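You operate a simulated robot arm through the tools that you are given. There is no shell and no other tool. Be economical: measure what you need, move in short steps, check, and stop when the job is done.

You are at the controls of a simulated robot arm. One attempt, no reset.

Task
Change the printer to blue ink and print the white plate at dwell 3.
Fine: black ink pot on the die block, blue one on the ink seat; slide in, hold the lever down till OK lights again; one print; slide out with the plate in its nest; the printer stays on. Set down upright: black ink pot, blue ink pot.

Only the result counts: the job must be done as asked and must still hold three seconds after the hand-in. Knocking over, shifting, dropping, spilling or breaking anything else fails it.

Robot
A 7-joint arm with a two-finger gripper, hanging from a carriage that runs on a rail from [0, 2.522] to [0, -0.358] (x, y) and turns from -412 to 275 degrees about z. Base frame: it is fixed where the carriage stands at the start and does not move with it; the origin is on the floor, on the carriage's upright axis, x ahead of it, y to its left, z up; the surface under the hand at the start is at about z = 0.8. Units: m, degrees, N and s.
With the tool pointing down near the work surface it reaches from about 0.1 to 0.48 m from the robot's upright axis, wherever it stands. Its first joint turns from -166.0 to 166.0 degrees. Places, roughly: cream slide [0.4, 0, 0.8]; dryer knob [0.3, -0.3, 0.6]; dryer switch [0.3, -0.2, 0.6]; dwell knob [0.5, 0.1, 0.9]; heat knob [0.5, 0.3, 0.9]; ink seat of the cream printer [0.4, 0.1, 0.8]; printer switch [0.5, 0.4, 0.9]; top of the die block [0.6, -0.4, 0.9]. Payload 1.37 kg.
Tool frame: the origin (TCP) lies between the finger pads and is the grasp point; the fingertips stand 0.016 m ahead of it; z points along the fingers, y is the line along which they close. The gripper opens to 0.092 m. The gripper's body begins 0.074 m behind the TCP.
Orientation is that of the tool frame in the base frame, as [roll, pitch, yaw] about the fixed x, y, z axes, in that order (R = Rz(yaw) Ry(pitch) Rx(roll)). With the fingers straight down and closing along the base's y, the tool's x points along the base's -x, its y along +y and its z along -z.

Tools
- The arm moves only by the tool servo_tool. Its argument "increments" is a list of rows, each an object of numbers (a shift or turn left out is 0, a gripper value left out holds the last): "rx", "ry", "rz": the turn, a rotation vector about the tool's x, y, z in units of 5 degrees (1.0 is 5 degrees); "dx", "dy", "dz": the shift along the tool's x, y, z in units of 20 mm (1.0 is 20 mm); "gripper": the gripper command, from -1 (fully open) to 1 (shut), values between in proportion. In form: [{"rx": .., "ry": .., "rz": .., "dx": .., "dy": .., "dz": .., "gripper": ..}, ...]. A call has 1 to 20 rows; each row shifts and turns the commanded pose from where the row before left it, along the tool's axes as they then stand. A call with a number of a shift or a turn outside -1 to 1 is refused whole. Each row takes 0.2 s and may step no farther than 0.05 m and 8.6 degrees from the row before; otherwise, or with a gripper value out of range, the whole call is refused. A pose out of reach is approached as far as the arm can. The call stops where the force on the tool passes 60 N (or 10 N more than at its start, if that is more) or the arm is blocked; 0.2 s more then pass. Each finger halts on what it meets, pressing with about 26 N; the grip force reading is that of the motor and also rises with nothing between the fingers. The clock runs only during rows and for 0.2 s after the last one: add rows that do not move to give the fingers time. The reply holds the time, the measured pose of the TCP, the force on the tool along the base axes, the opening and the grip force, in the units named above and with some noise, with the torque about the TCP (base axes, N m) and any sound that the robot's microphone picked up.
- Cameras (640 x 400 px; columns grow to the right, rows downward): "scene" is now at [0.2539, -0.0182, 1.6745]; the picture's right is [-0.31, -0.95, 0.00], its down [-0.88, 0.29, -0.36] and it looks along [0.34, -0.11, -0.93] (base axes); focal length 249 px, centre (320, 200). "wrist" rides on the gripper at [0.071, 0.019, -0.111] in the tool frame; the picture's right is [-0.26, 0.97, 0.00], its down [-0.78, -0.21, -0.59] and it looks along [-0.57, -0.15, 0.81] (tool axes); focal length 280 px, centre (320, 200).
- get_image(camera): a new picture of that camera. The clock stands still meanwhile.
- slide_trunk(by): slides the trunk up (or, below 0, down) by that many m; the arm and the scene camera ride with it, the base frame stays. It gives what a move gives, with no picture.
- drive_base(legs): drives the robot by 1 to 6 legs, each [ahead, left, turn to the left] in m, m and degrees, along the robot's own axes; the way and the turn of a leg run together, so that a leg with both is an arc; at most 1.5 m and 180 degrees a leg. The arm and the cameras ride along, it lands a little off, and it stops where it bumps. It keeps to its track: a leg is cut to what the track allows. It gives what a move gives.
- pan_tilt(pan, tilt): turns the head with the scene camera to pan (to the left, within 155 degrees either way) and tilt (down, from -29 to 69), counted from straight ahead of the robot. It gives what a move gives.
- pixel_to_xyz(camera, pixels): for up to 12 pixels [column, row] of the newest picture of that camera ("zoom" is the newest enlarged one), the place [x, y, z] in the base frame of the surface seen there, good to about 0.003 m. The clock stands still meanwhile.
- close_up(camera, box): a new picture of the part [left, top, right, bottom] of that camera's present view, enlarged. The clock stands still meanwhile.
- finish_job(): hands the job in; it is judged then, once.

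Work in short steps. Measure before you move; look again where a grasp or a placing could have gone wrong, and mend it. You have 80 turns and 52 pictures in all, those below and enlarged ones among them. Open the gripper and draw the arm clear of the work before you hand the job in, unless the task says otherwise; then end with one line.

The tools are called after ">>>" as a command line: name --argument value ..., lists and objects as JSON in quotes. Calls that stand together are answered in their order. servo_tool: Moves the arm, as the interface text tells. Its arguments: {"type":"object","properties":{"increments":{"type":"array","items":{"type":"object","properties":{"rx":{"type":"number"},"ry":{"type":"number"},"rz":{"type":"number"},"dx":{"type":"number"},"dy":{"type":"number"},"dz":{"type":"number"},"gripper":{"type":"number"}}}}},"required":["increments"]} The other tools are called the same way: slide_trunk (by) slides the trunk up or down; drive_base (legs) drives the base; pan_tilt (pan, tilt) turns the head that bears the scene camera; get_image (camera) takes a picture; pixel_to_xyz (camera, pixels) gives the place of the surface under pixels of a picture; close_up (camera, box) takes an enlarged picture of a part of a camera's view; finish_job () hands the job in.

At the start:

```text
time: 0.0
eef_pos: [0.3426, -0.1235, 0.9993]
orientation: [-179.9, 0.0, -179.9]
force: [-0.2, 1.0, 0.8]
torque: [-0.02, 0.0, -0.02]
width: 0.092
grasp_force: 0.0
trunk travel left (down, up): [-0.5, 0.16]
robot x, y, heading: [0.0033, 0.0015, 0.1]
head pan, tilt: [-18.3, 68.8]
```

scene: 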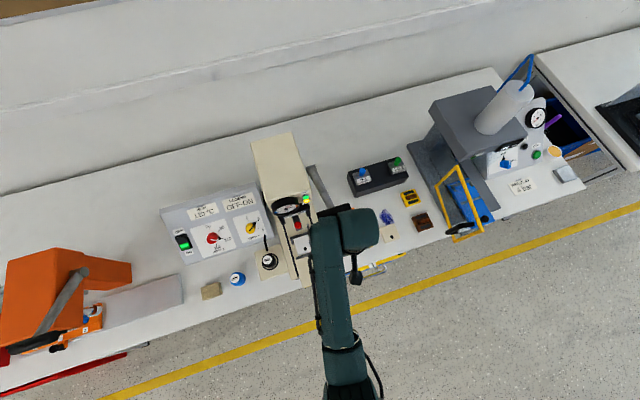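
wrist: 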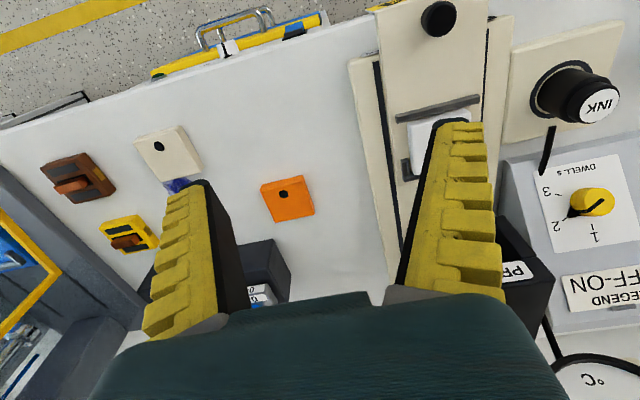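

I'll look closer at the printer area and the die block.

>>> close_up --camera "scene" --box '[150, 120, 350, 300]'

>>> close_up --camera "scene" --box '[320, 120, 460, 250]'

```text
2.22 times, centred on (250, 210) of scene
```

zoom: 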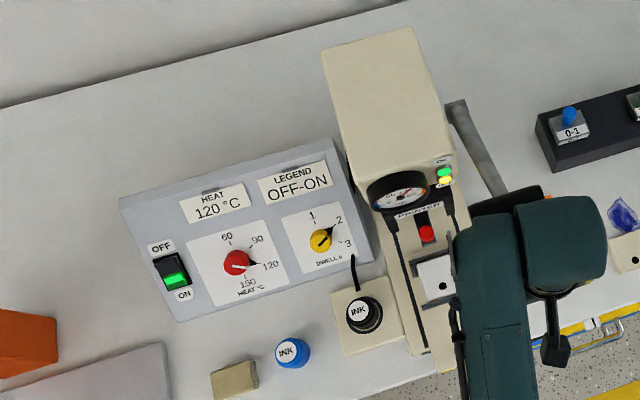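

```text
3.08 times, centred on (390, 185) of scene
```

zoom: 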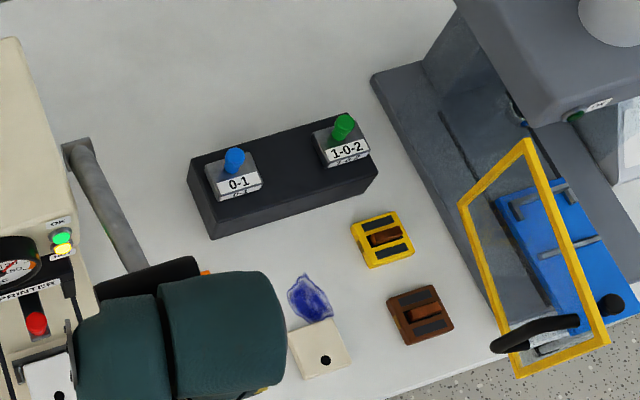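

Close-ups from the wrist of pot, seat and slide.

>>> close_up --camera "wrist" --box '[340, 0, 640, 190]'

>>> pixel_to_xyz --camera "scene" --pixels '[[237, 278], [262, 260], [250, 228], [311, 165], [322, 200], [350, 180], [378, 173], [402, 161], [305, 199], [254, 262], [280, 277], [285, 265]]'

>>> pixel_to_xyz --camera "wrist" --pixels '[[595, 100], [555, 85], [592, 201], [438, 18], [425, 130], [440, 100], [540, 130], [385, 60], [520, 60], [640, 120], [495, 60], [405, 165]]'

```text
2.11 times, centred on (490, 95) of wrist
```

zoom: 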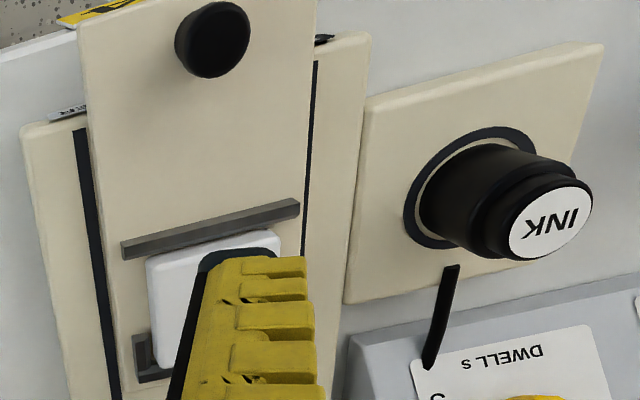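

```text
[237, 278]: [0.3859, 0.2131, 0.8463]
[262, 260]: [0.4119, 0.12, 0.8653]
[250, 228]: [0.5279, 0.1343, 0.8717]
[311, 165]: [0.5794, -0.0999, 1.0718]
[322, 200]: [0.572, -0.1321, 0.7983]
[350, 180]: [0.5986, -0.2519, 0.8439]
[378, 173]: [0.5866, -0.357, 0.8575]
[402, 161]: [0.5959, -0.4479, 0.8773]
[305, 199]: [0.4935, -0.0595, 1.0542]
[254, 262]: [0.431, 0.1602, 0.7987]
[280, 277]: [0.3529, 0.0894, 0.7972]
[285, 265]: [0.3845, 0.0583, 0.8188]
```

```text
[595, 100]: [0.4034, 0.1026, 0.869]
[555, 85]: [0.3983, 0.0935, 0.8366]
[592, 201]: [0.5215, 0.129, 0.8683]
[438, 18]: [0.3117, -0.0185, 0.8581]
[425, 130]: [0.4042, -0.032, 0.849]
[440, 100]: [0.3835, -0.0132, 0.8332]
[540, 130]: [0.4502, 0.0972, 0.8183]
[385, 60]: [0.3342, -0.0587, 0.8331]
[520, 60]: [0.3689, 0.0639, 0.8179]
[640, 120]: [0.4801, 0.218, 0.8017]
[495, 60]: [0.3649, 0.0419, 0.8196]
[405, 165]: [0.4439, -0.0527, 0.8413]
```

I'll move over beside the panel so the wrist camera sees the pots and dwell knob and the scene camera sees the slide.

>>> servo_tool --increments '[{"dy": 1, "dz": -1}, {"dy": 1, "dz": -1}, {"dy": 1}, {"dy": 1}, {"dy": 1}, {"dy": 1}, {"dy": 1}, {"dy": 1}, {"dy": 1}, {"dy": 1}, {"dy": 1}, {"dy": 0.5}]'

>>> get_image --camera "wrist"

>>> get_image --camera "scene"

```text
time: 2.6
eef_pos: [0.3439, 0.1072, 1.041]
orientation: [180.0, 0.0, -180.0]
force: [-0.3, 0.1, 0.2]
torque: [0.01, -0.02, 0.02]
width: 0.092
grasp_force: 0.0
trunk travel left (down, up): [-0.5, 0.16]
robot x, y, heading: [0.0008, 0.0044, -0.1]
head pan, tilt: [-18.3, 68.8]
```

```text
46 pictures are left
```

wrist: 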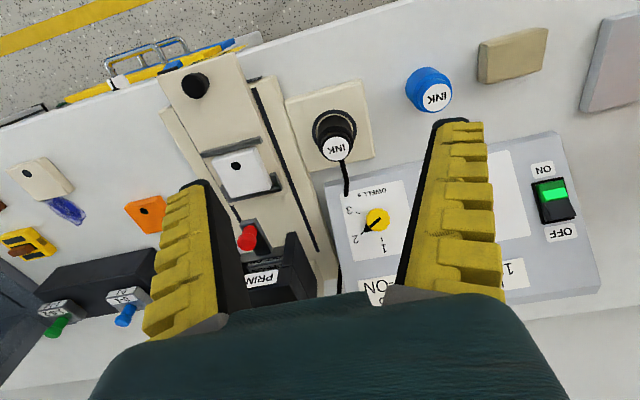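

```text
45 pictures are left
```

scene: 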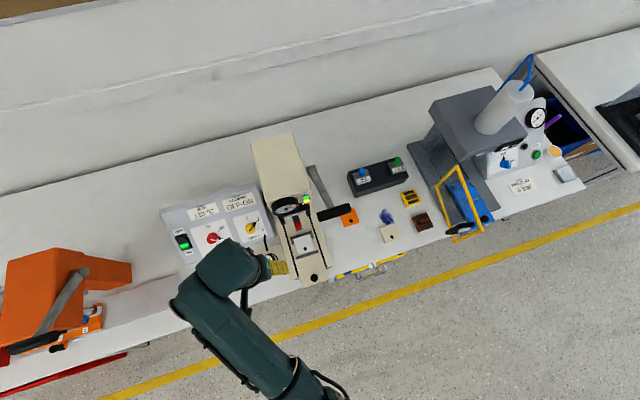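

The white plate sits in the slide nest. Zoom on the printer and lever, and knob detail.

>>> close_up --camera "scene" --box '[260, 130, 380, 290]'

>>> close_up --camera "wrist" --box '[270, 50, 470, 290]'

>>> pixel_to_xyz --camera "scene" --pixels '[[310, 168], [318, 186], [326, 204], [322, 214], [332, 212], [343, 209], [353, 206], [312, 278], [297, 224], [302, 245]]'

>>> pixel_to_xyz --camera "wrist" --pixels '[[336, 149], [332, 125], [437, 97], [425, 82], [377, 220], [345, 210], [400, 190], [360, 255], [365, 231], [196, 84], [376, 152], [291, 100]]'

```text
2.50 times, centred on (320, 210) of scene
```

zoom: 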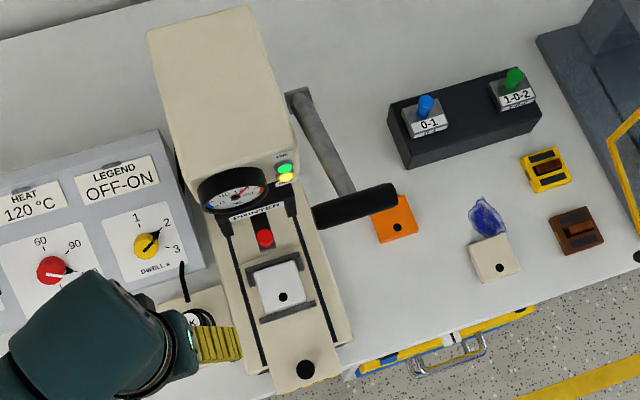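

```text
1.67 times, centred on (370, 170) of wrist
```

zoom: 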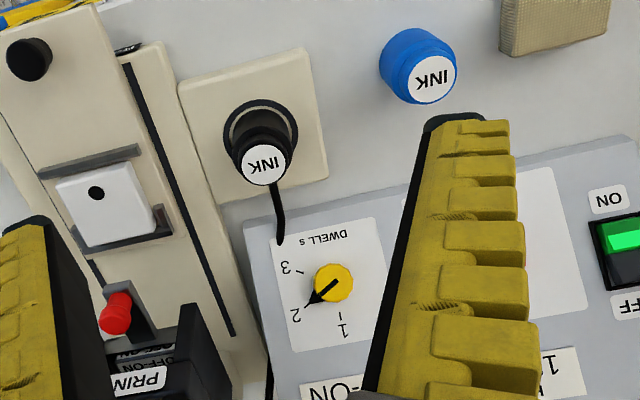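

```text
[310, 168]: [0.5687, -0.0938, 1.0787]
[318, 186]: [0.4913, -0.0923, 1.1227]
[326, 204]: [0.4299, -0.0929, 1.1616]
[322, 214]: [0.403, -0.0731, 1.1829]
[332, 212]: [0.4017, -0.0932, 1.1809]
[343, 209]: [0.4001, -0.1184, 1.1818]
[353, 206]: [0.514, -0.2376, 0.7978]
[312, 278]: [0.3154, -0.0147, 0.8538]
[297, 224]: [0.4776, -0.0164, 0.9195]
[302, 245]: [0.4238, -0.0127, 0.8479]
```

```text
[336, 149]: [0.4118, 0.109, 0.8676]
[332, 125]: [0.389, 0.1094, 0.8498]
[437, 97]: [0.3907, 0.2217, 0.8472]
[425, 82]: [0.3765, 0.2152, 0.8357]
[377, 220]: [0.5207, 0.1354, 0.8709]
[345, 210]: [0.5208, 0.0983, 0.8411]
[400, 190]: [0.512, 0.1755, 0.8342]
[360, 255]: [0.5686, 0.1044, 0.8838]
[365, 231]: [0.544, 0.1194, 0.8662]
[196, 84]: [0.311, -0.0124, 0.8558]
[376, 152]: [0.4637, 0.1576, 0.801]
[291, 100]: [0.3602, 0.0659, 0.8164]
```

Check the black line between seat and panel, plus more panel and lever points.

>>> pixel_to_xyz --camera "wrist" --pixels '[[343, 166], [344, 178], [347, 192], [335, 205], [405, 185], [375, 185], [390, 285], [555, 150], [425, 128], [512, 55], [313, 190], [384, 212]]'

>>> pixel_to_xyz --camera "scene" --pixels '[[376, 178], [385, 182], [374, 185], [388, 176], [392, 168], [384, 172], [410, 168], [352, 192], [298, 222], [297, 232], [340, 217], [356, 183]]'

>>> close_up --camera "scene" --box '[335, 150, 425, 206]'

```text
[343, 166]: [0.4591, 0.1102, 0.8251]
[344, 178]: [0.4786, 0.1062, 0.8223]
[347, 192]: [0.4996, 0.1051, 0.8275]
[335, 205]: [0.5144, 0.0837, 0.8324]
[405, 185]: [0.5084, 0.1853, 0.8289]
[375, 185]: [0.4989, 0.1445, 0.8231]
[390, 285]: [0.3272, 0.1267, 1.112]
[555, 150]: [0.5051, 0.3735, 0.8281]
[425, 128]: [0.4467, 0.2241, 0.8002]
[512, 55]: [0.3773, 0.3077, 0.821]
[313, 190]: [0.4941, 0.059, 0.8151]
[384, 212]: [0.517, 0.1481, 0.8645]
```

```text
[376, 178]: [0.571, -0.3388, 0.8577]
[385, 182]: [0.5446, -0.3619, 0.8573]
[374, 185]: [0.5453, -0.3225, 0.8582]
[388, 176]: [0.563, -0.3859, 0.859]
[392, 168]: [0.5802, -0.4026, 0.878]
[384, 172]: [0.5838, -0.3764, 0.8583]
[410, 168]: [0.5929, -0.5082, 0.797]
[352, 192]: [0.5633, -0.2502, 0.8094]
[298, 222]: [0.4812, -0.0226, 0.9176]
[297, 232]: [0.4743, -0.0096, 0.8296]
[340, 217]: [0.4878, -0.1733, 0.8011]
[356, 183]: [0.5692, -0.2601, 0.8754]
```

```text
7.11 times, centred on (380, 178) of scene
```

zoom: 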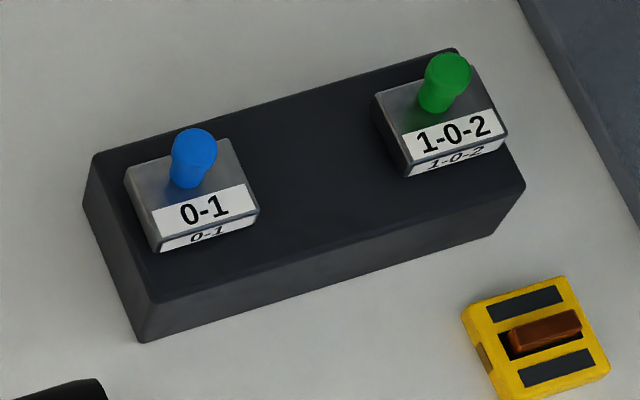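

Measure die-block edges in the enlarged picture.

>>> pixel_to_xyz --camera "zoom" --pixels '[[160, 295], [515, 190], [105, 155], [450, 55], [262, 210], [230, 140], [375, 100], [405, 172], [195, 150], [445, 75], [330, 240], [290, 110]]'

```text
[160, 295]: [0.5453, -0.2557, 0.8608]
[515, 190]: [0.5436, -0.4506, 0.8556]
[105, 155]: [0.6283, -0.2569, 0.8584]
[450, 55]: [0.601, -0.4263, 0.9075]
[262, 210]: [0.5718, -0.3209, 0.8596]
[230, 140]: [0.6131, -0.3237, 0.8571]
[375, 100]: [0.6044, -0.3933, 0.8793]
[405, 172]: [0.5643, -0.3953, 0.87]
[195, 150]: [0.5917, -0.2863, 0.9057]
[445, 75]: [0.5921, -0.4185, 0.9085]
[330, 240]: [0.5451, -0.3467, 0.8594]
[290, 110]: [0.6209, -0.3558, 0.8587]
```

I'll test the arm's reach over the panel (empty air, z≈1.04): the die block is at x≈0.587, which may be beyond the straight-down reach.

>>> servo_tool --increments '[{"dy": 1}, {"dy": 1, "dx": -1}, {"dx": -1}, {"dx": -1}, {"dx": -1}, {"dx": -1}, {"dx": -1}, {"dx": -1}, {"dx": -1}, {"dx": -1}, {"dx": -1}, {}]'

```text
time: 5.2
eef_pos: [0.5441, 0.1466, 1.0384]
orientation: [180.0, 0.0, 179.9]
force: [0.2, -0.1, 0.1]
torque: [0.02, 0.0, 0.01]
width: 0.0919
grasp_force: 0.1
trunk travel left (down, up): [-0.5, 0.16]
robot x, y, heading: [-0.0029, 0.001, -0.1]
head pan, tilt: [-18.3, 68.8]
```

Reach is fine so far at r≈0.56; push to r≈0.61 and a bit lower.

>>> servo_tool --increments '[{"dx": -1}, {"dx": -1}, {"dx": -1}, {"dz": 1}, {"dz": 1}, {}]'

```text
time: 6.6
eef_pos: [0.5521, 0.1348, 1.0122]
orientation: [-180.0, 0.0, -180.0]
force: [0.3, -0.6, 1.0]
torque: [0.0, 0.0, -0.03]
width: 0.0917
grasp_force: 0.1
out of reach, approached as far as the arm can: row 1, 2, 3, 4, 5
trunk travel left (down, up): [-0.5, 0.16]
robot x, y, heading: [0.0007, -0.0, -0.0]
head pan, tilt: [-18.3, 68.8]
```

Limit ≈0.57 here at this trunk height. I'll back off, raise, lower the trunk by 0.15 and test whether reach grows.

>>> servo_tool --increments '[{"dx": 1, "dz": -1}, {"dx": 1, "dz": -1}, {"dx": 1, "dz": -1}, {"dx": 1, "dz": -1}, {"dz": -1}, {"dz": -1}, {"dz": -1}, {"dz": -1}]'

>>> slide_trunk --by -0.15

>>> servo_tool --increments '[{"dx": -1}, {"dx": -1}, {"dx": -1}, {"dx": -1}, {"dx": -1}, {"dx": -1}, {"dx": -1}, {"dx": -1}, {}]'

```text
time: 8.4
eef_pos: [0.4713, 0.1332, 1.1722]
orientation: [-180.0, 0.1, 179.9]
force: [1.0, 0.1, 0.7]
torque: [-0.01, -0.03, 0.0]
width: 0.0917
grasp_force: 0.0
trunk travel left (down, up): [-0.5, 0.16]
robot x, y, heading: [0.0037, 0.0034, 0.2]
head pan, tilt: [-18.3, 68.8]
```

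```text
time: 10.2
eef_pos: [0.4721, 0.1353, 1.0228]
orientation: [-180.0, 0.1, 180.0]
force: [-0.6, 0.1, -0.8]
torque: [0.01, 0.0, 0.02]
width: 0.0918
grasp_force: 0.1
trunk travel left (down, up): [-0.35, 0.31]
robot x, y, heading: [-0.0011, 0.0005, 0.2]
head pan, tilt: [-18.3, 68.8]
```

```text
time: 12.2
eef_pos: [0.5915, 0.1338, 1.024]
orientation: [180.0, -0.1, 180.0]
force: [1.1, 0.6, 0.2]
torque: [0.01, 0.02, -0.02]
width: 0.0918
grasp_force: 0.0
out of reach, approached as far as the arm can: row 7, 8
trunk travel left (down, up): [-0.35, 0.31]
robot x, y, heading: [-0.0024, -0.0003, 0.2]
head pan, tilt: [-18.3, 68.8]
```

Lower trunk extends reach, so the die block will be reachable. Now back off above the black pot (0.412, 0.109) and turn the tool 90° so the fingers close along x.

>>> servo_tool --increments '[{"dx": 1, "dy": -0.6}, {"dx": 1, "dy": -0.6}, {"dx": 1}, {"dx": 1}, {"dx": 1}, {"dx": 1}, {"dx": 1}, {"dx": 1}, {"dx": 1}, {}]'

>>> servo_tool --increments '[{"rz": 1}, {"rz": 1}, {"rz": 1}, {"rz": 1}, {"rz": 1}, {"rz": 1}, {"rz": 1}, {"rz": 1}, {"rz": 1}, {"rz": 1}, {"rz": 1}, {"rz": 1}, {"rz": 1}, {"rz": 1}, {"rz": 1}, {"rz": 1}, {"rz": 1}, {"rz": 1}, {}]'

>>> get_image --camera "wrist"

```text
time: 14.3
eef_pos: [0.4129, 0.1096, 1.021]
orientation: [-180.0, -0.1, 179.9]
force: [0.5, 0.1, -1.5]
torque: [-0.02, 0.06, 0.0]
width: 0.0922
grasp_force: 0.1
trunk travel left (down, up): [-0.35, 0.31]
robot x, y, heading: [0.002, 0.0006, -0.1]
head pan, tilt: [-18.3, 68.8]
```

```text
time: 18.4
eef_pos: [0.4128, 0.1095, 1.0221]
orientation: [-180.0, 0.0, 89.9]
force: [0.8, 0.8, -0.4]
torque: [0.01, 0.04, -0.02]
width: 0.092
grasp_force: 0.0
trunk travel left (down, up): [-0.35, 0.31]
robot x, y, heading: [0.0011, -0.0011, 0.1]
head pan, tilt: [-18.3, 68.8]
```

```text
41 pictures are left
```

wrist: 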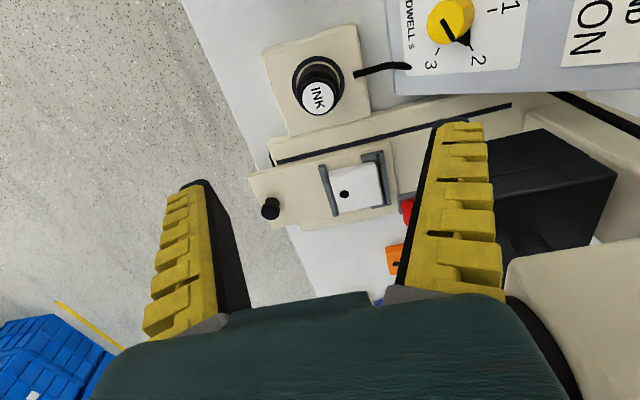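

Measure the pot's top edge points.

>>> close_up --camera "wrist" --box '[250, 40, 410, 140]'

```text
4.00 times, centred on (330, 90) of wrist
```

zoom: 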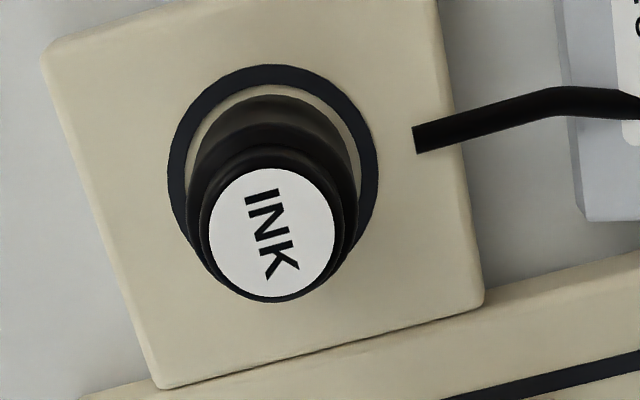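

>>> pixel_to_xyz --camera "zoom" --pixels '[[212, 230], [333, 230], [272, 172], [272, 292], [200, 240], [355, 220], [190, 180], [355, 180], [272, 70], [272, 92], [175, 170], [370, 170]]'

```text
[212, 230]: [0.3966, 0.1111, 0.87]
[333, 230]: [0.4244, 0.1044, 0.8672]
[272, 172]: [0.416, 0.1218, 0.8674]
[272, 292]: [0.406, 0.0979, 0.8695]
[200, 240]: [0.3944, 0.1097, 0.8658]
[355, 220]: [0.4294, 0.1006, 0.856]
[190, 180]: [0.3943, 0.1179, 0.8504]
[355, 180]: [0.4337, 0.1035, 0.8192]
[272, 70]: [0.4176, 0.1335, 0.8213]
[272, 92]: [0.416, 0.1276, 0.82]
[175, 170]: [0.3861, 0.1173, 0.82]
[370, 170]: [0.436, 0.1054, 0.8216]
```

Pot top centre ≈(0.411, 0.109), top z 0.869, on the seat at 0.820. I'll set the opening to ~0.056 (to clear the cable), and go down to TCP z≈0.852, then close.

>>> servo_tool --increments '[{"gripper": -0.22, "dz": 1, "dy": -0.1}, {"dz": 1}, {"dz": 1}, {"dz": 1}, {"dz": 1}, {"dz": 1}, {"dz": 1}, {"dz": 1}, {"dz": 0.5}, {}]'

>>> get_image --camera "wrist"

```text
time: 20.6
eef_pos: [0.41, 0.1089, 0.8523]
orientation: [-180.0, 0.0, 90.0]
force: [-0.9, -0.2, -0.1]
torque: [0.0, 0.0, -0.01]
width: 0.0591
grasp_force: 1.7
trunk travel left (down, up): [-0.35, 0.31]
robot x, y, heading: [0.0011, -0.0008, 0.1]
head pan, tilt: [-18.3, 68.8]
```

```text
39 pictures are left
```

wrist: 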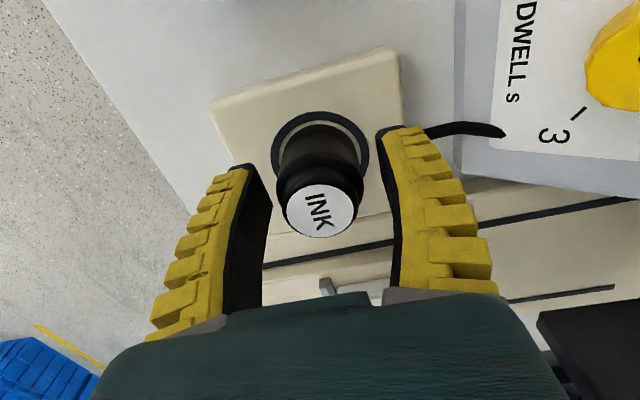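

Well centred between the fingers; close on it.

>>> servo_tool --increments '[{"gripper": 1}, {}, {}, {}]'

>>> servo_tool --increments '[{"dz": -0.5}, {"dz": -1}, {"dz": -1}, {"dz": -1}, {"dz": -1}, {"dz": -1}, {}]'

>>> get_image --camera "wrist"

```text
time: 21.6
eef_pos: [0.411, 0.1078, 0.853]
orientation: [179.9, 0.0, 89.9]
force: [-2.7, -1.8, 11.1]
torque: [-0.29, 0.1, -0.06]
width: 0.034
grasp_force: 25.6
trunk travel left (down, up): [-0.35, 0.31]
robot x, y, heading: [-0.0006, -0.0001, -0.0]
head pan, tilt: [-18.3, 68.8]
```

```text
time: 23.1
eef_pos: [0.4126, 0.1103, 0.9625]
orientation: [-179.9, 0.1, 90.0]
force: [0.8, -1.0, -1.5]
torque: [0.03, -0.02, -0.02]
width: 0.0321
grasp_force: 25.6
trunk travel left (down, up): [-0.35, 0.31]
robot x, y, heading: [-0.0006, 0.0014, -0.1]
head pan, tilt: [-18.3, 68.8]
```

```text
38 pictures are left
```

wrist: 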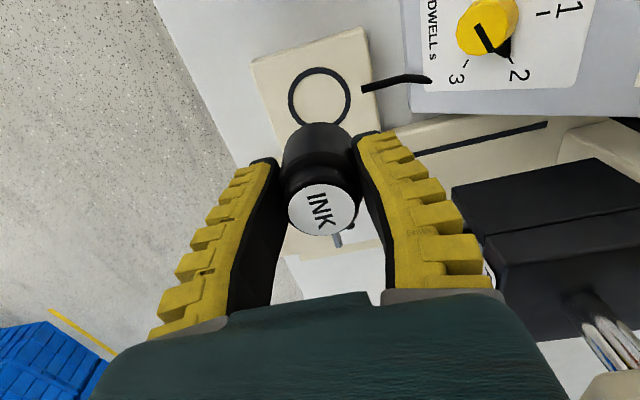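

The black pot is lifted and the seat empty. Retreat to x≈0.25, then drive the carriage right.

>>> servo_tool --increments '[{"dy": -1, "dz": -0.5}, {"dy": -1, "dz": -0.5}, {"dy": -1, "dz": -0.5}, {"dy": -1, "dz": -0.5}, {"dy": -1, "dz": -0.5}, {"dy": -1, "dz": -0.5}, {"dy": -1, "dz": -0.5}, {"dy": -1, "dz": -0.5}, {}]'

>>> drive_base --legs '[[0, -0.345, 0]]'

```text
time: 25.1
eef_pos: [0.254, 0.1115, 0.9952]
orientation: [179.7, -0.1, 90.0]
force: [0.6, -0.4, -1.7]
torque: [0.0, -0.01, 0.01]
width: 0.0318
grasp_force: 26.0
out of reach, approached as far as the arm can: row 5, 6, 7, 8
trunk travel left (down, up): [-0.35, 0.31]
robot x, y, heading: [-0.0, -0.0002, -0.1]
head pan, tilt: [-18.3, 68.8]
```

```text
time: 27.4
eef_pos: [0.2559, -0.2329, 0.9959]
orientation: [179.8, -0.1, 90.3]
force: [0.3, -0.3, -1.4]
torque: [-0.01, 0.04, 0.01]
width: 0.0319
grasp_force: 26.1
trunk travel left (down, up): [-0.35, 0.31]
robot x, y, heading: [-0.0022, -0.346, 0.3]
head pan, tilt: [-18.3, 68.8]
```

Move out to (0.45, -0.356) at z≈1.05 before lowering the trunk further.

>>> servo_tool --increments '[{"dx": -1, "dy": 0.5}, {"dx": -1, "dy": 1}, {"dx": -1, "dy": 1}, {"dx": -1, "dy": 1, "dz": -1}, {"dx": -1, "dy": 1, "dz": -1}, {"dx": -1, "dy": 1, "dz": -1}, {"dx": -0.15, "dy": 1}, {"dy": 1, "dz": -0.5}, {"dy": 1, "dz": -0.5}, {"dy": 1, "dz": -0.5}, {}]'

>>> slide_trunk --by -0.1

>>> get_image --camera "wrist"

```text
time: 29.8
eef_pos: [0.4605, -0.3539, 1.053]
orientation: [179.8, -0.1, 90.2]
force: [0.2, -0.1, -1.0]
torque: [-0.02, 0.0, 0.02]
width: 0.0317
grasp_force: 26.1
out of reach, approached as far as the arm can: row 4, 5, 6
trunk travel left (down, up): [-0.35, 0.31]
robot x, y, heading: [-0.0002, -0.3447, 0.3]
head pan, tilt: [-18.3, 68.8]
```

```text
time: 31.1
eef_pos: [0.4585, -0.3541, 0.9534]
orientation: [179.8, -0.1, 90.3]
force: [-0.1, -0.4, -1.3]
torque: [0.02, 0.0, 0.0]
width: 0.0316
grasp_force: 26.2
trunk travel left (down, up): [-0.25, 0.41]
robot x, y, heading: [-0.004, -0.345, 0.3]
head pan, tilt: [-18.3, 68.8]
```

```text
37 pictures are left
```

wrist: 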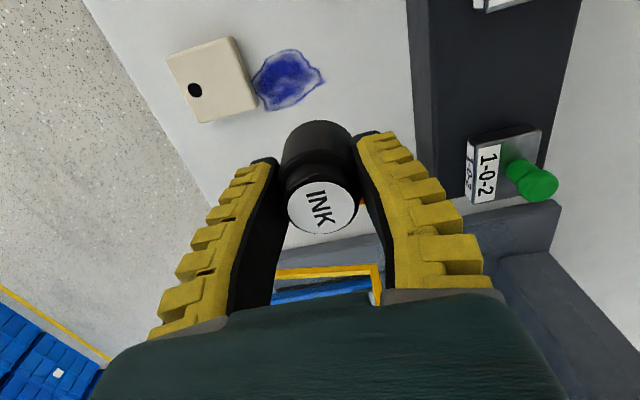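

Advance to x≈0.58 between the dies.

>>> servo_tool --increments '[{"dy": 1, "dx": -0.1}, {"dy": 1}, {"dy": 1}, {"dy": 1}, {"dy": 1}, {"dy": 1}, {}]'

>>> get_image --camera "wrist"

>>> get_image --camera "scene"

```text
time: 32.7
eef_pos: [0.5791, -0.3554, 0.9532]
orientation: [179.8, 0.0, 90.3]
force: [0.3, -0.7, -0.7]
torque: [0.01, -0.03, 0.0]
width: 0.0313
grasp_force: 25.4
trunk travel left (down, up): [-0.25, 0.41]
robot x, y, heading: [0.002, -0.3457, 0.3]
head pan, tilt: [-18.3, 68.8]
```

```text
36 pictures are left
```

wrist: 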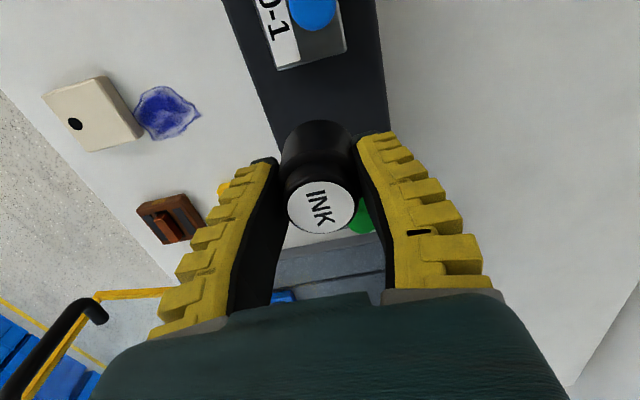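

```text
35 pictures are left
```

scene: 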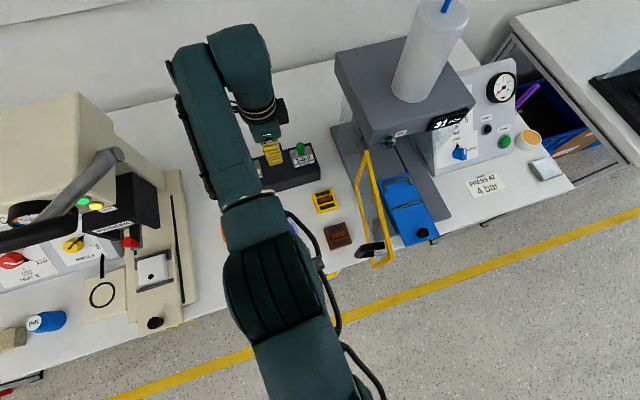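

Lower toward the block top (0.858), first to TCP 0.905, then in small steps.

>>> servo_tool --increments '[{"dy": 0.3, "dz": 0.8}, {"dz": 0.8}, {"dz": 0.8}, {}]'

>>> close_up --camera "scene" --box '[230, 115, 330, 200]'

```text
time: 33.7
eef_pos: [0.587, -0.3562, 0.9053]
orientation: [179.8, -0.1, 90.3]
force: [0.5, 0.3, -0.6]
torque: [-0.01, 0.01, 0.01]
width: 0.0318
grasp_force: 26.2
trunk travel left (down, up): [-0.25, 0.41]
robot x, y, heading: [0.0024, -0.3449, 0.3]
head pan, tilt: [-18.3, 68.8]
```

```text
4.71 times, centred on (280, 158) of scene
```

zoom: 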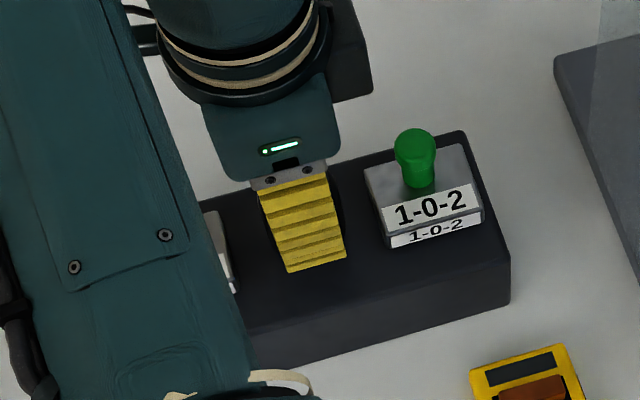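

Clear of both dies. Creep down.

>>> servo_tool --increments '[{"dz": 0.1}, {"dz": 0.1}, {"dz": 0.1}, {"dz": 0.1}, {}]'

>>> servo_tool --increments '[{"dz": 0.1}, {"dz": 0.1}, {}]'

```text
time: 34.9
eef_pos: [0.5848, -0.3547, 0.8962]
orientation: [179.7, -0.1, 90.2]
force: [-0.8, 0.5, -1.5]
torque: [0.01, -0.03, 0.02]
width: 0.0314
grasp_force: 26.2
trunk travel left (down, up): [-0.25, 0.41]
robot x, y, heading: [0.0008, -0.347, 0.4]
head pan, tilt: [-18.3, 68.8]
```

```text
time: 35.7
eef_pos: [0.5872, -0.354, 0.8943]
orientation: [179.6, -0.1, 90.3]
force: [-2.4, -0.4, 3.9]
torque: [-0.13, 0.04, -0.04]
width: 0.0312
grasp_force: 25.9
trunk travel left (down, up): [-0.25, 0.41]
robot x, y, heading: [0.0016, -0.3462, 0.4]
head pan, tilt: [-18.3, 68.8]
```

Contact is beginning (≈4 N upward). One slight press, then release.

>>> servo_tool --increments '[{"dz": 0.05}, {}, {"gripper": 0.2}, {}, {}]'

>>> get_image --camera "wrist"

```text
time: 36.9
eef_pos: [0.5853, -0.3547, 0.8926]
orientation: [179.9, -0.1, 90.4]
force: [-0.1, -0.2, 0.4]
torque: [0.01, -0.01, 0.02]
width: 0.0401
grasp_force: 2.3
trunk travel left (down, up): [-0.25, 0.41]
robot x, y, heading: [-0.0003, -0.3456, 0.1]
head pan, tilt: [-18.3, 68.8]
```

```text
33 pictures are left
```

wrist: 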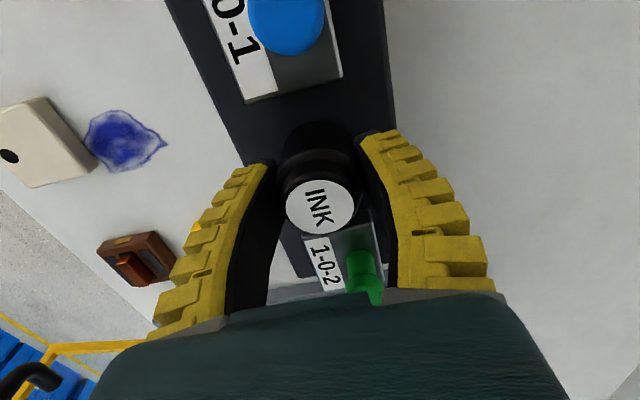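

Open a bit more and rise straight up.

>>> servo_tool --increments '[{"gripper": -0.3}, {}, {"dz": -0.5}, {"dz": -1}, {"dz": -1}, {"dz": -1}, {"dz": -1}, {}]'

>>> get_image --camera "wrist"

```text
time: 38.7
eef_pos: [0.584, -0.3541, 0.9832]
orientation: [179.9, 0.0, 90.3]
force: [-0.3, 0.3, 0.1]
torque: [0.0, 0.0, -0.02]
width: 0.0622
grasp_force: 1.8
trunk travel left (down, up): [-0.25, 0.41]
robot x, y, heading: [-0.0002, -0.343, 0.3]
head pan, tilt: [-18.3, 68.8]
```

```text
32 pictures are left
```

wrist: 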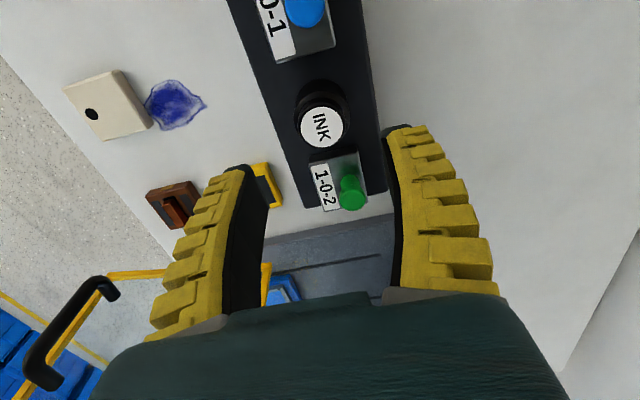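

The black pot stands upright between the dies. Retreat and drive left to work the dwell knob.

>>> servo_tool --increments '[{"dy": -1}, {"dy": -1}, {"dy": -1}, {"dy": -1}, {"dy": -1}, {"dy": -1}, {"dy": -1}, {"dy": -1}, {"dy": -1}, {"dy": -1}, {"dy": -1}, {"dy": -1}, {"dy": -1}, {"dy": -1}, {"dy": -1}, {}]'

>>> drive_base --legs '[[0, 0.46, 0]]'

>>> servo_tool --increments '[{"rz": -1}, {"rz": -1}, {"rz": -1}, {"rz": -1}, {"rz": -1}, {"rz": -1}, {"rz": -1}, {"rz": -1}, {"rz": -1}, {"rz": -1}, {"rz": -1}, {"rz": -1}, {"rz": -1}, {"rz": -1}, {"rz": -1}, {"rz": -1}, {"rz": -1}, {"rz": -1}, {}]'

```text
time: 42.1
eef_pos: [0.3467, -0.3583, 0.9059]
orientation: [179.7, 0.0, 90.4]
force: [-0.2, 0.5, 0.2]
torque: [0.01, -0.01, 0.0]
width: 0.0621
grasp_force: 2.5
out of reach, approached as far as the arm can: row 8, 9, 10, 11, 12, 13, 14, 15
trunk travel left (down, up): [-0.25, 0.41]
robot x, y, heading: [0.0045, -0.3459, 0.0]
head pan, tilt: [-18.3, 68.8]
```

```text
time: 44.9
eef_pos: [0.3473, 0.0937, 0.9072]
orientation: [179.6, -0.1, 90.2]
force: [-0.1, 0.3, -0.2]
torque: [0.04, 0.0, 0.01]
width: 0.0623
grasp_force: 1.9
trunk travel left (down, up): [-0.25, 0.41]
robot x, y, heading: [-0.0016, 0.1067, 0.1]
head pan, tilt: [-18.3, 68.8]
```

```text
time: 48.9
eef_pos: [0.3472, 0.0942, 0.906]
orientation: [179.9, 0.3, -179.7]
force: [0.1, 0.0, -0.9]
torque: [0.01, 0.0, -0.02]
width: 0.0622
grasp_force: 1.7
trunk travel left (down, up): [-0.25, 0.41]
robot x, y, heading: [0.0022, 0.1068, 0.1]
head pan, tilt: [-18.3, 68.8]
```

Raise the trunk 0.1 for room, tilt the tool 40° forward to face the panel, and look.

>>> slide_trunk --by 0.1

>>> servo_tool --increments '[{"ry": -1, "gripper": -0.4}, {"ry": -1}, {"ry": -1}, {"ry": -1}, {"ry": -1}, {"ry": -1}, {"ry": -1}, {"ry": -1}, {}]'

>>> get_image --camera "wrist"

```text
time: 50.2
eef_pos: [0.3472, 0.0943, 1.0058]
orientation: [179.9, 0.4, -179.9]
force: [0.2, 1.0, -0.2]
torque: [0.02, 0.01, 0.02]
width: 0.0624
grasp_force: 1.7
trunk travel left (down, up): [-0.35, 0.31]
robot x, y, heading: [-0.0015, 0.1097, 0.1]
head pan, tilt: [-18.3, 68.8]
```

```text
time: 52.2
eef_pos: [0.3462, 0.0949, 1.0057]
orientation: [179.8, 40.4, -179.8]
force: [0.0, 0.3, 0.7]
torque: [0.01, -0.02, 0.01]
width: 0.0667
grasp_force: 1.2
trunk travel left (down, up): [-0.35, 0.31]
robot x, y, heading: [-0.0005, 0.1033, 0.3]
head pan, tilt: [-18.3, 68.8]
```

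```text
31 pictures are left
```

wrist: 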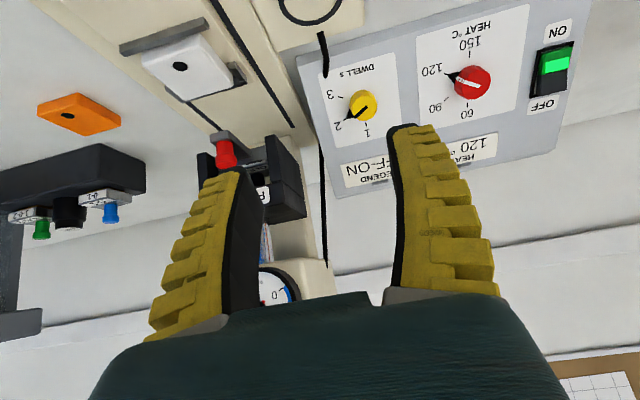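

>>> close_up --camera "wrist" --box '[300, 40, 420, 200]'

```text
2.50 times, centred on (360, 120) of wrist
```

zoom: 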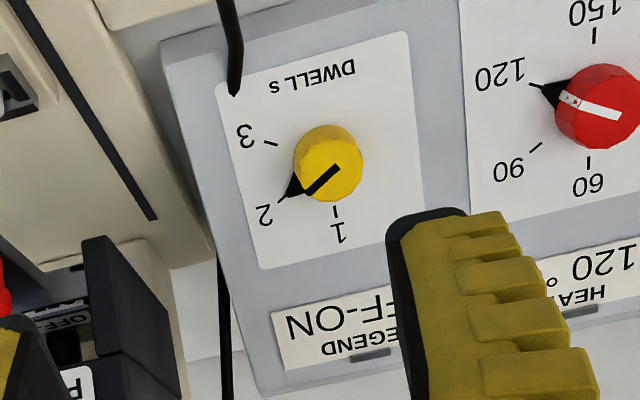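

>>> pixel_to_xyz --camera "zoom" --pixels '[[332, 170], [318, 184], [345, 160], [335, 212], [276, 204], [272, 143], [200, 60], [250, 370], [395, 40], [260, 255], [420, 180], [324, 140]]'

```text
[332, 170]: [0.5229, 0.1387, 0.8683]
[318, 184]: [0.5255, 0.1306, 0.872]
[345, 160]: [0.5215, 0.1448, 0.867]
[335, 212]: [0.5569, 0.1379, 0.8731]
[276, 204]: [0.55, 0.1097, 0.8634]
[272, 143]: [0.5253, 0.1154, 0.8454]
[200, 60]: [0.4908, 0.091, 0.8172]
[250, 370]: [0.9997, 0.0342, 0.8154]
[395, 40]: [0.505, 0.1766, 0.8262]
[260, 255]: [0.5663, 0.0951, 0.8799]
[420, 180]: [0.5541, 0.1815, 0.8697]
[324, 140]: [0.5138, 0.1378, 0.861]
```

Panel tilt ≈40°, knob axis foot ≈(0.535, 0.139, 0.855), marks 60° apart (2 at 56°, 3 at 120° clockwise). Move to 8 cm off the knob along its axis, and pre-turn 35° so the pads avoid the pointer.

>>> servo_tool --increments '[{"dx": -0.6, "dy": 0.55, "dz": 1, "gripper": -0.15}, {"dx": -0.6, "dy": 0.55, "dz": 1}, {"dx": -0.6, "dy": 0.55, "dz": 1}, {"dx": -0.5, "dy": 0.54, "dz": 1}, {"dz": 1}, {"dz": 1}, {"dz": 0.8}, {"rz": 1}, {"rz": 1}, {"rz": 1}, {"rz": 1}, {"rz": 1}, {"rz": 1}, {"rz": 1}, {}]'

>>> get_image --camera "wrist"

```text
time: 55.4
eef_pos: [0.4701, 0.1392, 0.9315]
orientation: [154.0, 32.0, 137.7]
force: [-0.3, 0.1, -0.2]
torque: [0.01, 0.01, 0.01]
width: 0.0556
grasp_force: 2.3
trunk travel left (down, up): [-0.35, 0.31]
robot x, y, heading: [-0.0025, 0.1077, 0.1]
head pan, tilt: [-18.3, 68.8]
```

```text
29 pictures are left
```

wrist: 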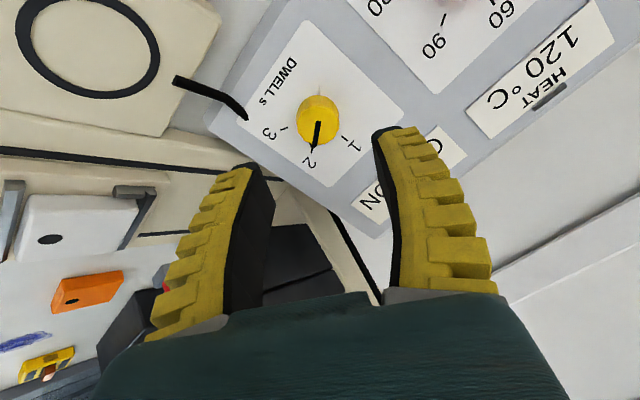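

>>> pixel_to_xyz --camera "wrist" --pixels '[[319, 125], [305, 122], [333, 122], [318, 108], [317, 140], [345, 138], [285, 127], [312, 148], [300, 40], [390, 110]]'

```text
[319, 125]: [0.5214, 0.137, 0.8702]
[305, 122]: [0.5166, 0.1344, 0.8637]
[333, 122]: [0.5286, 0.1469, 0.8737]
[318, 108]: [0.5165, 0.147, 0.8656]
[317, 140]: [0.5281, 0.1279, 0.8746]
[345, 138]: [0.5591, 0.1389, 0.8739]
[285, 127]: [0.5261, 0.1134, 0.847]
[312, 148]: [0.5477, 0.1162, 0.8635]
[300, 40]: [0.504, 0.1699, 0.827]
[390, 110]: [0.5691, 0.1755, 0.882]
```

Aligned; advance 76 mm along the knob axis.

>>> servo_tool --increments '[{"dz": 1}, {"dz": 1}, {"dz": 0.8}, {"dz": 0.6}, {"dz": 0.4}, {}]'

>>> get_image --camera "wrist"

```text
time: 56.8
eef_pos: [0.5194, 0.1384, 0.8741]
orientation: [154.0, 31.8, 137.6]
force: [-0.1, -0.5, -0.3]
torque: [-0.02, -0.02, -0.01]
width: 0.0559
grasp_force: 1.8
trunk travel left (down, up): [-0.35, 0.31]
robot x, y, heading: [0.0028, 0.1084, 0.6]
head pan, tilt: [-18.3, 68.8]
```

```text
28 pictures are left
```

wrist: 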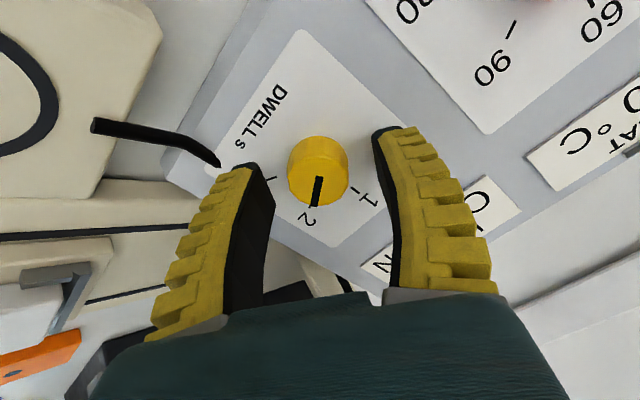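

Knob is between the fingertips. Close, and turn 60° clockwise.

>>> servo_tool --increments '[{"gripper": 1}, {}, {}, {}]'

>>> servo_tool --increments '[{"rz": 1}, {"rz": 1}, {"rz": 1}, {"rz": 1}, {"rz": 1}, {"rz": 1}, {"rz": 1}, {"rz": 1}, {"rz": 1}, {"rz": 1}, {"rz": 1}, {"rz": 1}, {}]'

>>> get_image --camera "wrist"

```text
time: 57.8
eef_pos: [0.5176, 0.1382, 0.8748]
orientation: [154.0, 32.0, 137.7]
force: [-1.8, -3.3, 1.5]
torque: [-0.12, -0.14, -0.11]
width: 0.0243
grasp_force: 28.1
trunk travel left (down, up): [-0.35, 0.31]
robot x, y, heading: [-0.0019, 0.107, 0.1]
head pan, tilt: [-18.3, 68.8]
```

```text
time: 60.6
eef_pos: [0.519, 0.1376, 0.8747]
orientation: [139.9, -3.3, 86.4]
force: [-5.4, -7.1, 6.1]
torque: [-0.37, -0.01, 0.17]
width: 0.0235
grasp_force: 28.2
trunk travel left (down, up): [-0.35, 0.31]
robot x, y, heading: [0.0044, 0.1059, 0.3]
head pan, tilt: [-18.3, 68.8]
```

```text
27 pictures are left
```

wrist: 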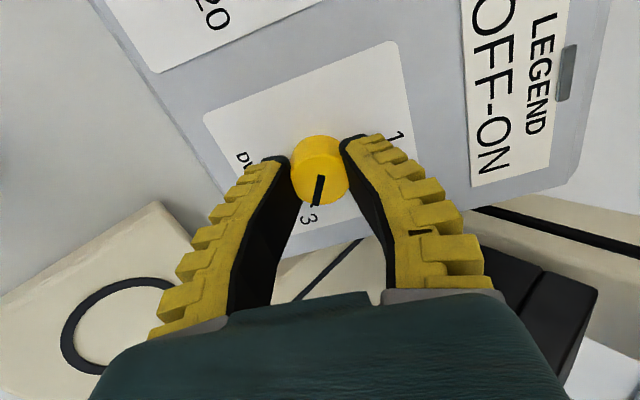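

Pointer at 3. Release and back off to check.

>>> servo_tool --increments '[{"gripper": -0.15}, {}, {}, {"dz": -0.5}, {"dz": -1}, {"dz": -1}, {"dz": -1}, {"dz": -1}, {}]'

>>> close_up --camera "wrist" --box '[200, 20, 440, 170]'

```text
time: 62.6
eef_pos: [0.4609, 0.1394, 0.9413]
orientation: [139.8, -3.3, 86.4]
force: [-0.4, -0.1, 0.1]
torque: [0.0, -0.01, 0.0]
width: 0.0559
grasp_force: 2.0
trunk travel left (down, up): [-0.35, 0.31]
robot x, y, heading: [-0.0035, 0.106, 0.1]
head pan, tilt: [-18.3, 68.8]
```

```text
2.67 times, centred on (320, 95) of wrist
```

zoom: 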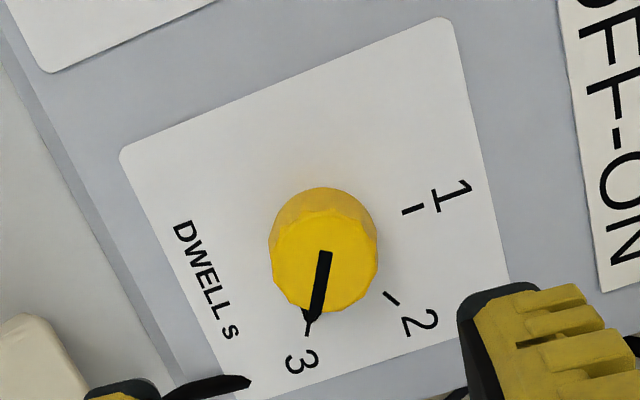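

Dwell is at 3. Now untilt to vertical while rising, heading for the blue pot.

>>> servo_tool --increments '[{"dz": -1}, {"dz": -1}, {"rx": 0.996, "ry": -0.087}, {"rx": 0.996, "ry": -0.087}, {"rx": 0.996, "ry": -0.087}, {"rx": 0.996, "ry": -0.087}, {"rx": 0.996, "ry": -0.087}, {"rx": 0.996, "ry": -0.087}, {"rx": 0.996, "ry": -0.087}, {"rx": 0.996, "ry": -0.087}, {}]'

```text
time: 65.0
eef_pos: [0.4344, 0.1386, 0.9734]
orientation: [179.7, -0.2, 85.2]
force: [-0.7, -0.9, -0.2]
torque: [0.0, 0.01, -0.03]
width: 0.0559
grasp_force: 2.4
trunk travel left (down, up): [-0.35, 0.31]
robot x, y, heading: [0.0015, 0.1086, -0.0]
head pan, tilt: [-18.3, 68.8]
```

>>> servo_tool --increments '[{"rz": -0.95}, {"dx": 1, "dy": -1}, {"dx": 1, "dy": -1}, {"dx": 1, "dy": -0.3}, {"dx": 0.9}, {}]'

>>> close_up --camera "wrist" --box '[200, 20, 440, 170]'

```text
time: 66.4
eef_pos: [0.3899, 0.2183, 0.9715]
orientation: [179.7, -0.1, 90.0]
force: [-0.8, -0.2, -0.6]
torque: [0.0, 0.03, 0.02]
width: 0.0557
grasp_force: 2.3
trunk travel left (down, up): [-0.35, 0.31]
robot x, y, heading: [-0.0018, 0.1035, 0.1]
head pan, tilt: [-18.3, 68.8]
```

```text
2.67 times, centred on (320, 95) of wrist
```

zoom: 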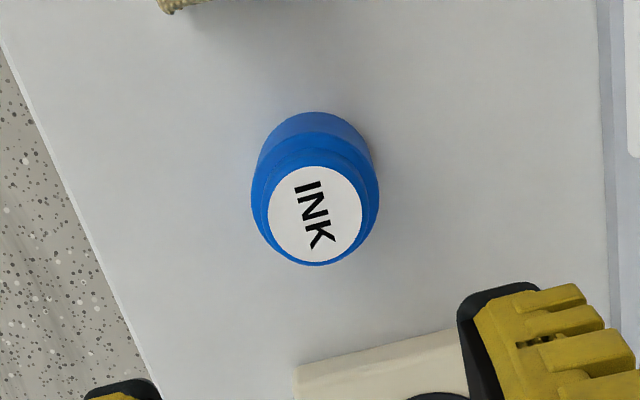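

>>> pixel_to_xyz --camera "zoom" --pixels '[[314, 214], [272, 214], [356, 214], [314, 170], [314, 258], [262, 215], [370, 205], [314, 120], [500, 150]]'

```text
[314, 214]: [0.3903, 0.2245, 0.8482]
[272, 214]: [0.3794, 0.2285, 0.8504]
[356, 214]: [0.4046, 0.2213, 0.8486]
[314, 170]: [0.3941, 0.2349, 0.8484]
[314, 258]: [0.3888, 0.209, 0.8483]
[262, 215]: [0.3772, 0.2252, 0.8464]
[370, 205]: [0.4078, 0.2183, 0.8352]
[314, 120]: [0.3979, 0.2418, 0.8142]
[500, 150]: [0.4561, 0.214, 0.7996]
```

Blue pot centre (0.3915, 0.2215), top 0.848. Lower to TCP 0.828 and grip.

>>> servo_tool --increments '[{"dx": 0.16, "dy": 0.08, "dz": 1}, {"dz": 1}, {"dz": 1}, {"dz": 1}, {"dz": 1}, {"dz": 1}, {"dz": 1}, {"dz": 0.17}, {}, {"gripper": 1}, {}, {}, {}]'

>>> servo_tool --increments '[{"dz": -0.5}, {"dz": -1}, {"dz": -1}, {"dz": -1}, {"dz": -0.5}, {}]'

>>> get_image --camera "wrist"

```text
time: 69.2
eef_pos: [0.3923, 0.2211, 0.8309]
orientation: [179.6, -0.2, 90.0]
force: [-3.7, -0.3, 10.8]
torque: [0.25, 0.08, 0.06]
width: 0.0332
grasp_force: 26.5
trunk travel left (down, up): [-0.35, 0.31]
robot x, y, heading: [0.0008, 0.108, 0.1]
head pan, tilt: [-18.3, 68.8]
```

```text
time: 70.6
eef_pos: [0.3916, 0.2196, 0.9104]
orientation: [179.8, -0.1, 90.0]
force: [-0.1, 0.4, -1.3]
torque: [0.01, 0.02, -0.01]
width: 0.0318
grasp_force: 26.2
trunk travel left (down, up): [-0.35, 0.31]
robot x, y, heading: [0.0008, 0.105, 0.1]
head pan, tilt: [-18.3, 68.8]
```

```text
24 pictures are left
```

wrist: 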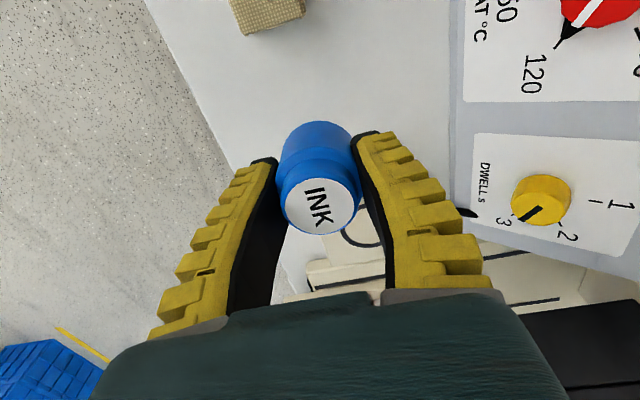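

Blue pot held upright. Move over the seat ring at (0.411, 0.109).

>>> servo_tool --increments '[{"dx": -1, "dy": 0.5}, {"dx": -1, "dy": 0.5}, {"dx": -1}, {"dx": -1}, {"dx": -1}, {"dx": -0.5}, {"dz": 1}, {"dz": 0.8}, {}]'

>>> get_image --camera "wrist"

```text
time: 72.6
eef_pos: [0.41, 0.1103, 0.8741]
orientation: [179.7, -0.1, 90.0]
force: [-0.2, 0.5, -0.9]
torque: [0.02, -0.01, 0.0]
width: 0.0311
grasp_force: 26.1
trunk travel left (down, up): [-0.35, 0.31]
robot x, y, heading: [0.0039, 0.1093, 0.4]
head pan, tilt: [-18.3, 68.8]
```

```text
23 pictures are left
```

wrist: 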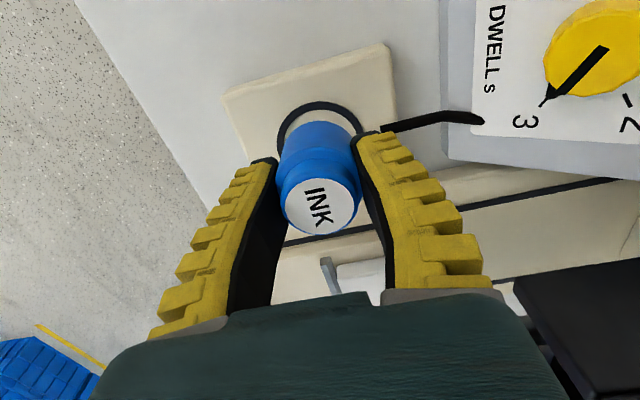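

Aligned over the ring. Creep down to contact.

>>> servo_tool --increments '[{"dz": 0.4}, {"dz": 0.3}, {"dz": 0.1}, {}]'

>>> servo_tool --increments '[{"dz": 0.1}, {"dz": 0.05}, {}]'

```text
time: 73.6
eef_pos: [0.411, 0.1104, 0.8583]
orientation: [179.6, -0.1, 90.0]
force: [0.0, 0.1, -0.5]
torque: [0.05, 0.03, -0.01]
width: 0.0314
grasp_force: 26.2
trunk travel left (down, up): [-0.35, 0.31]
robot x, y, heading: [-0.0008, 0.1071, 0.0]
head pan, tilt: [-18.3, 68.8]
```

```text
time: 74.4
eef_pos: [0.4119, 0.1109, 0.8531]
orientation: [179.8, -0.1, 90.1]
force: [-0.1, 0.3, -1.5]
torque: [0.02, 0.01, 0.01]
width: 0.0314
grasp_force: 26.1
trunk travel left (down, up): [-0.35, 0.31]
robot x, y, heading: [-0.0011, 0.1053, 0.2]
head pan, tilt: [-18.3, 68.8]
```

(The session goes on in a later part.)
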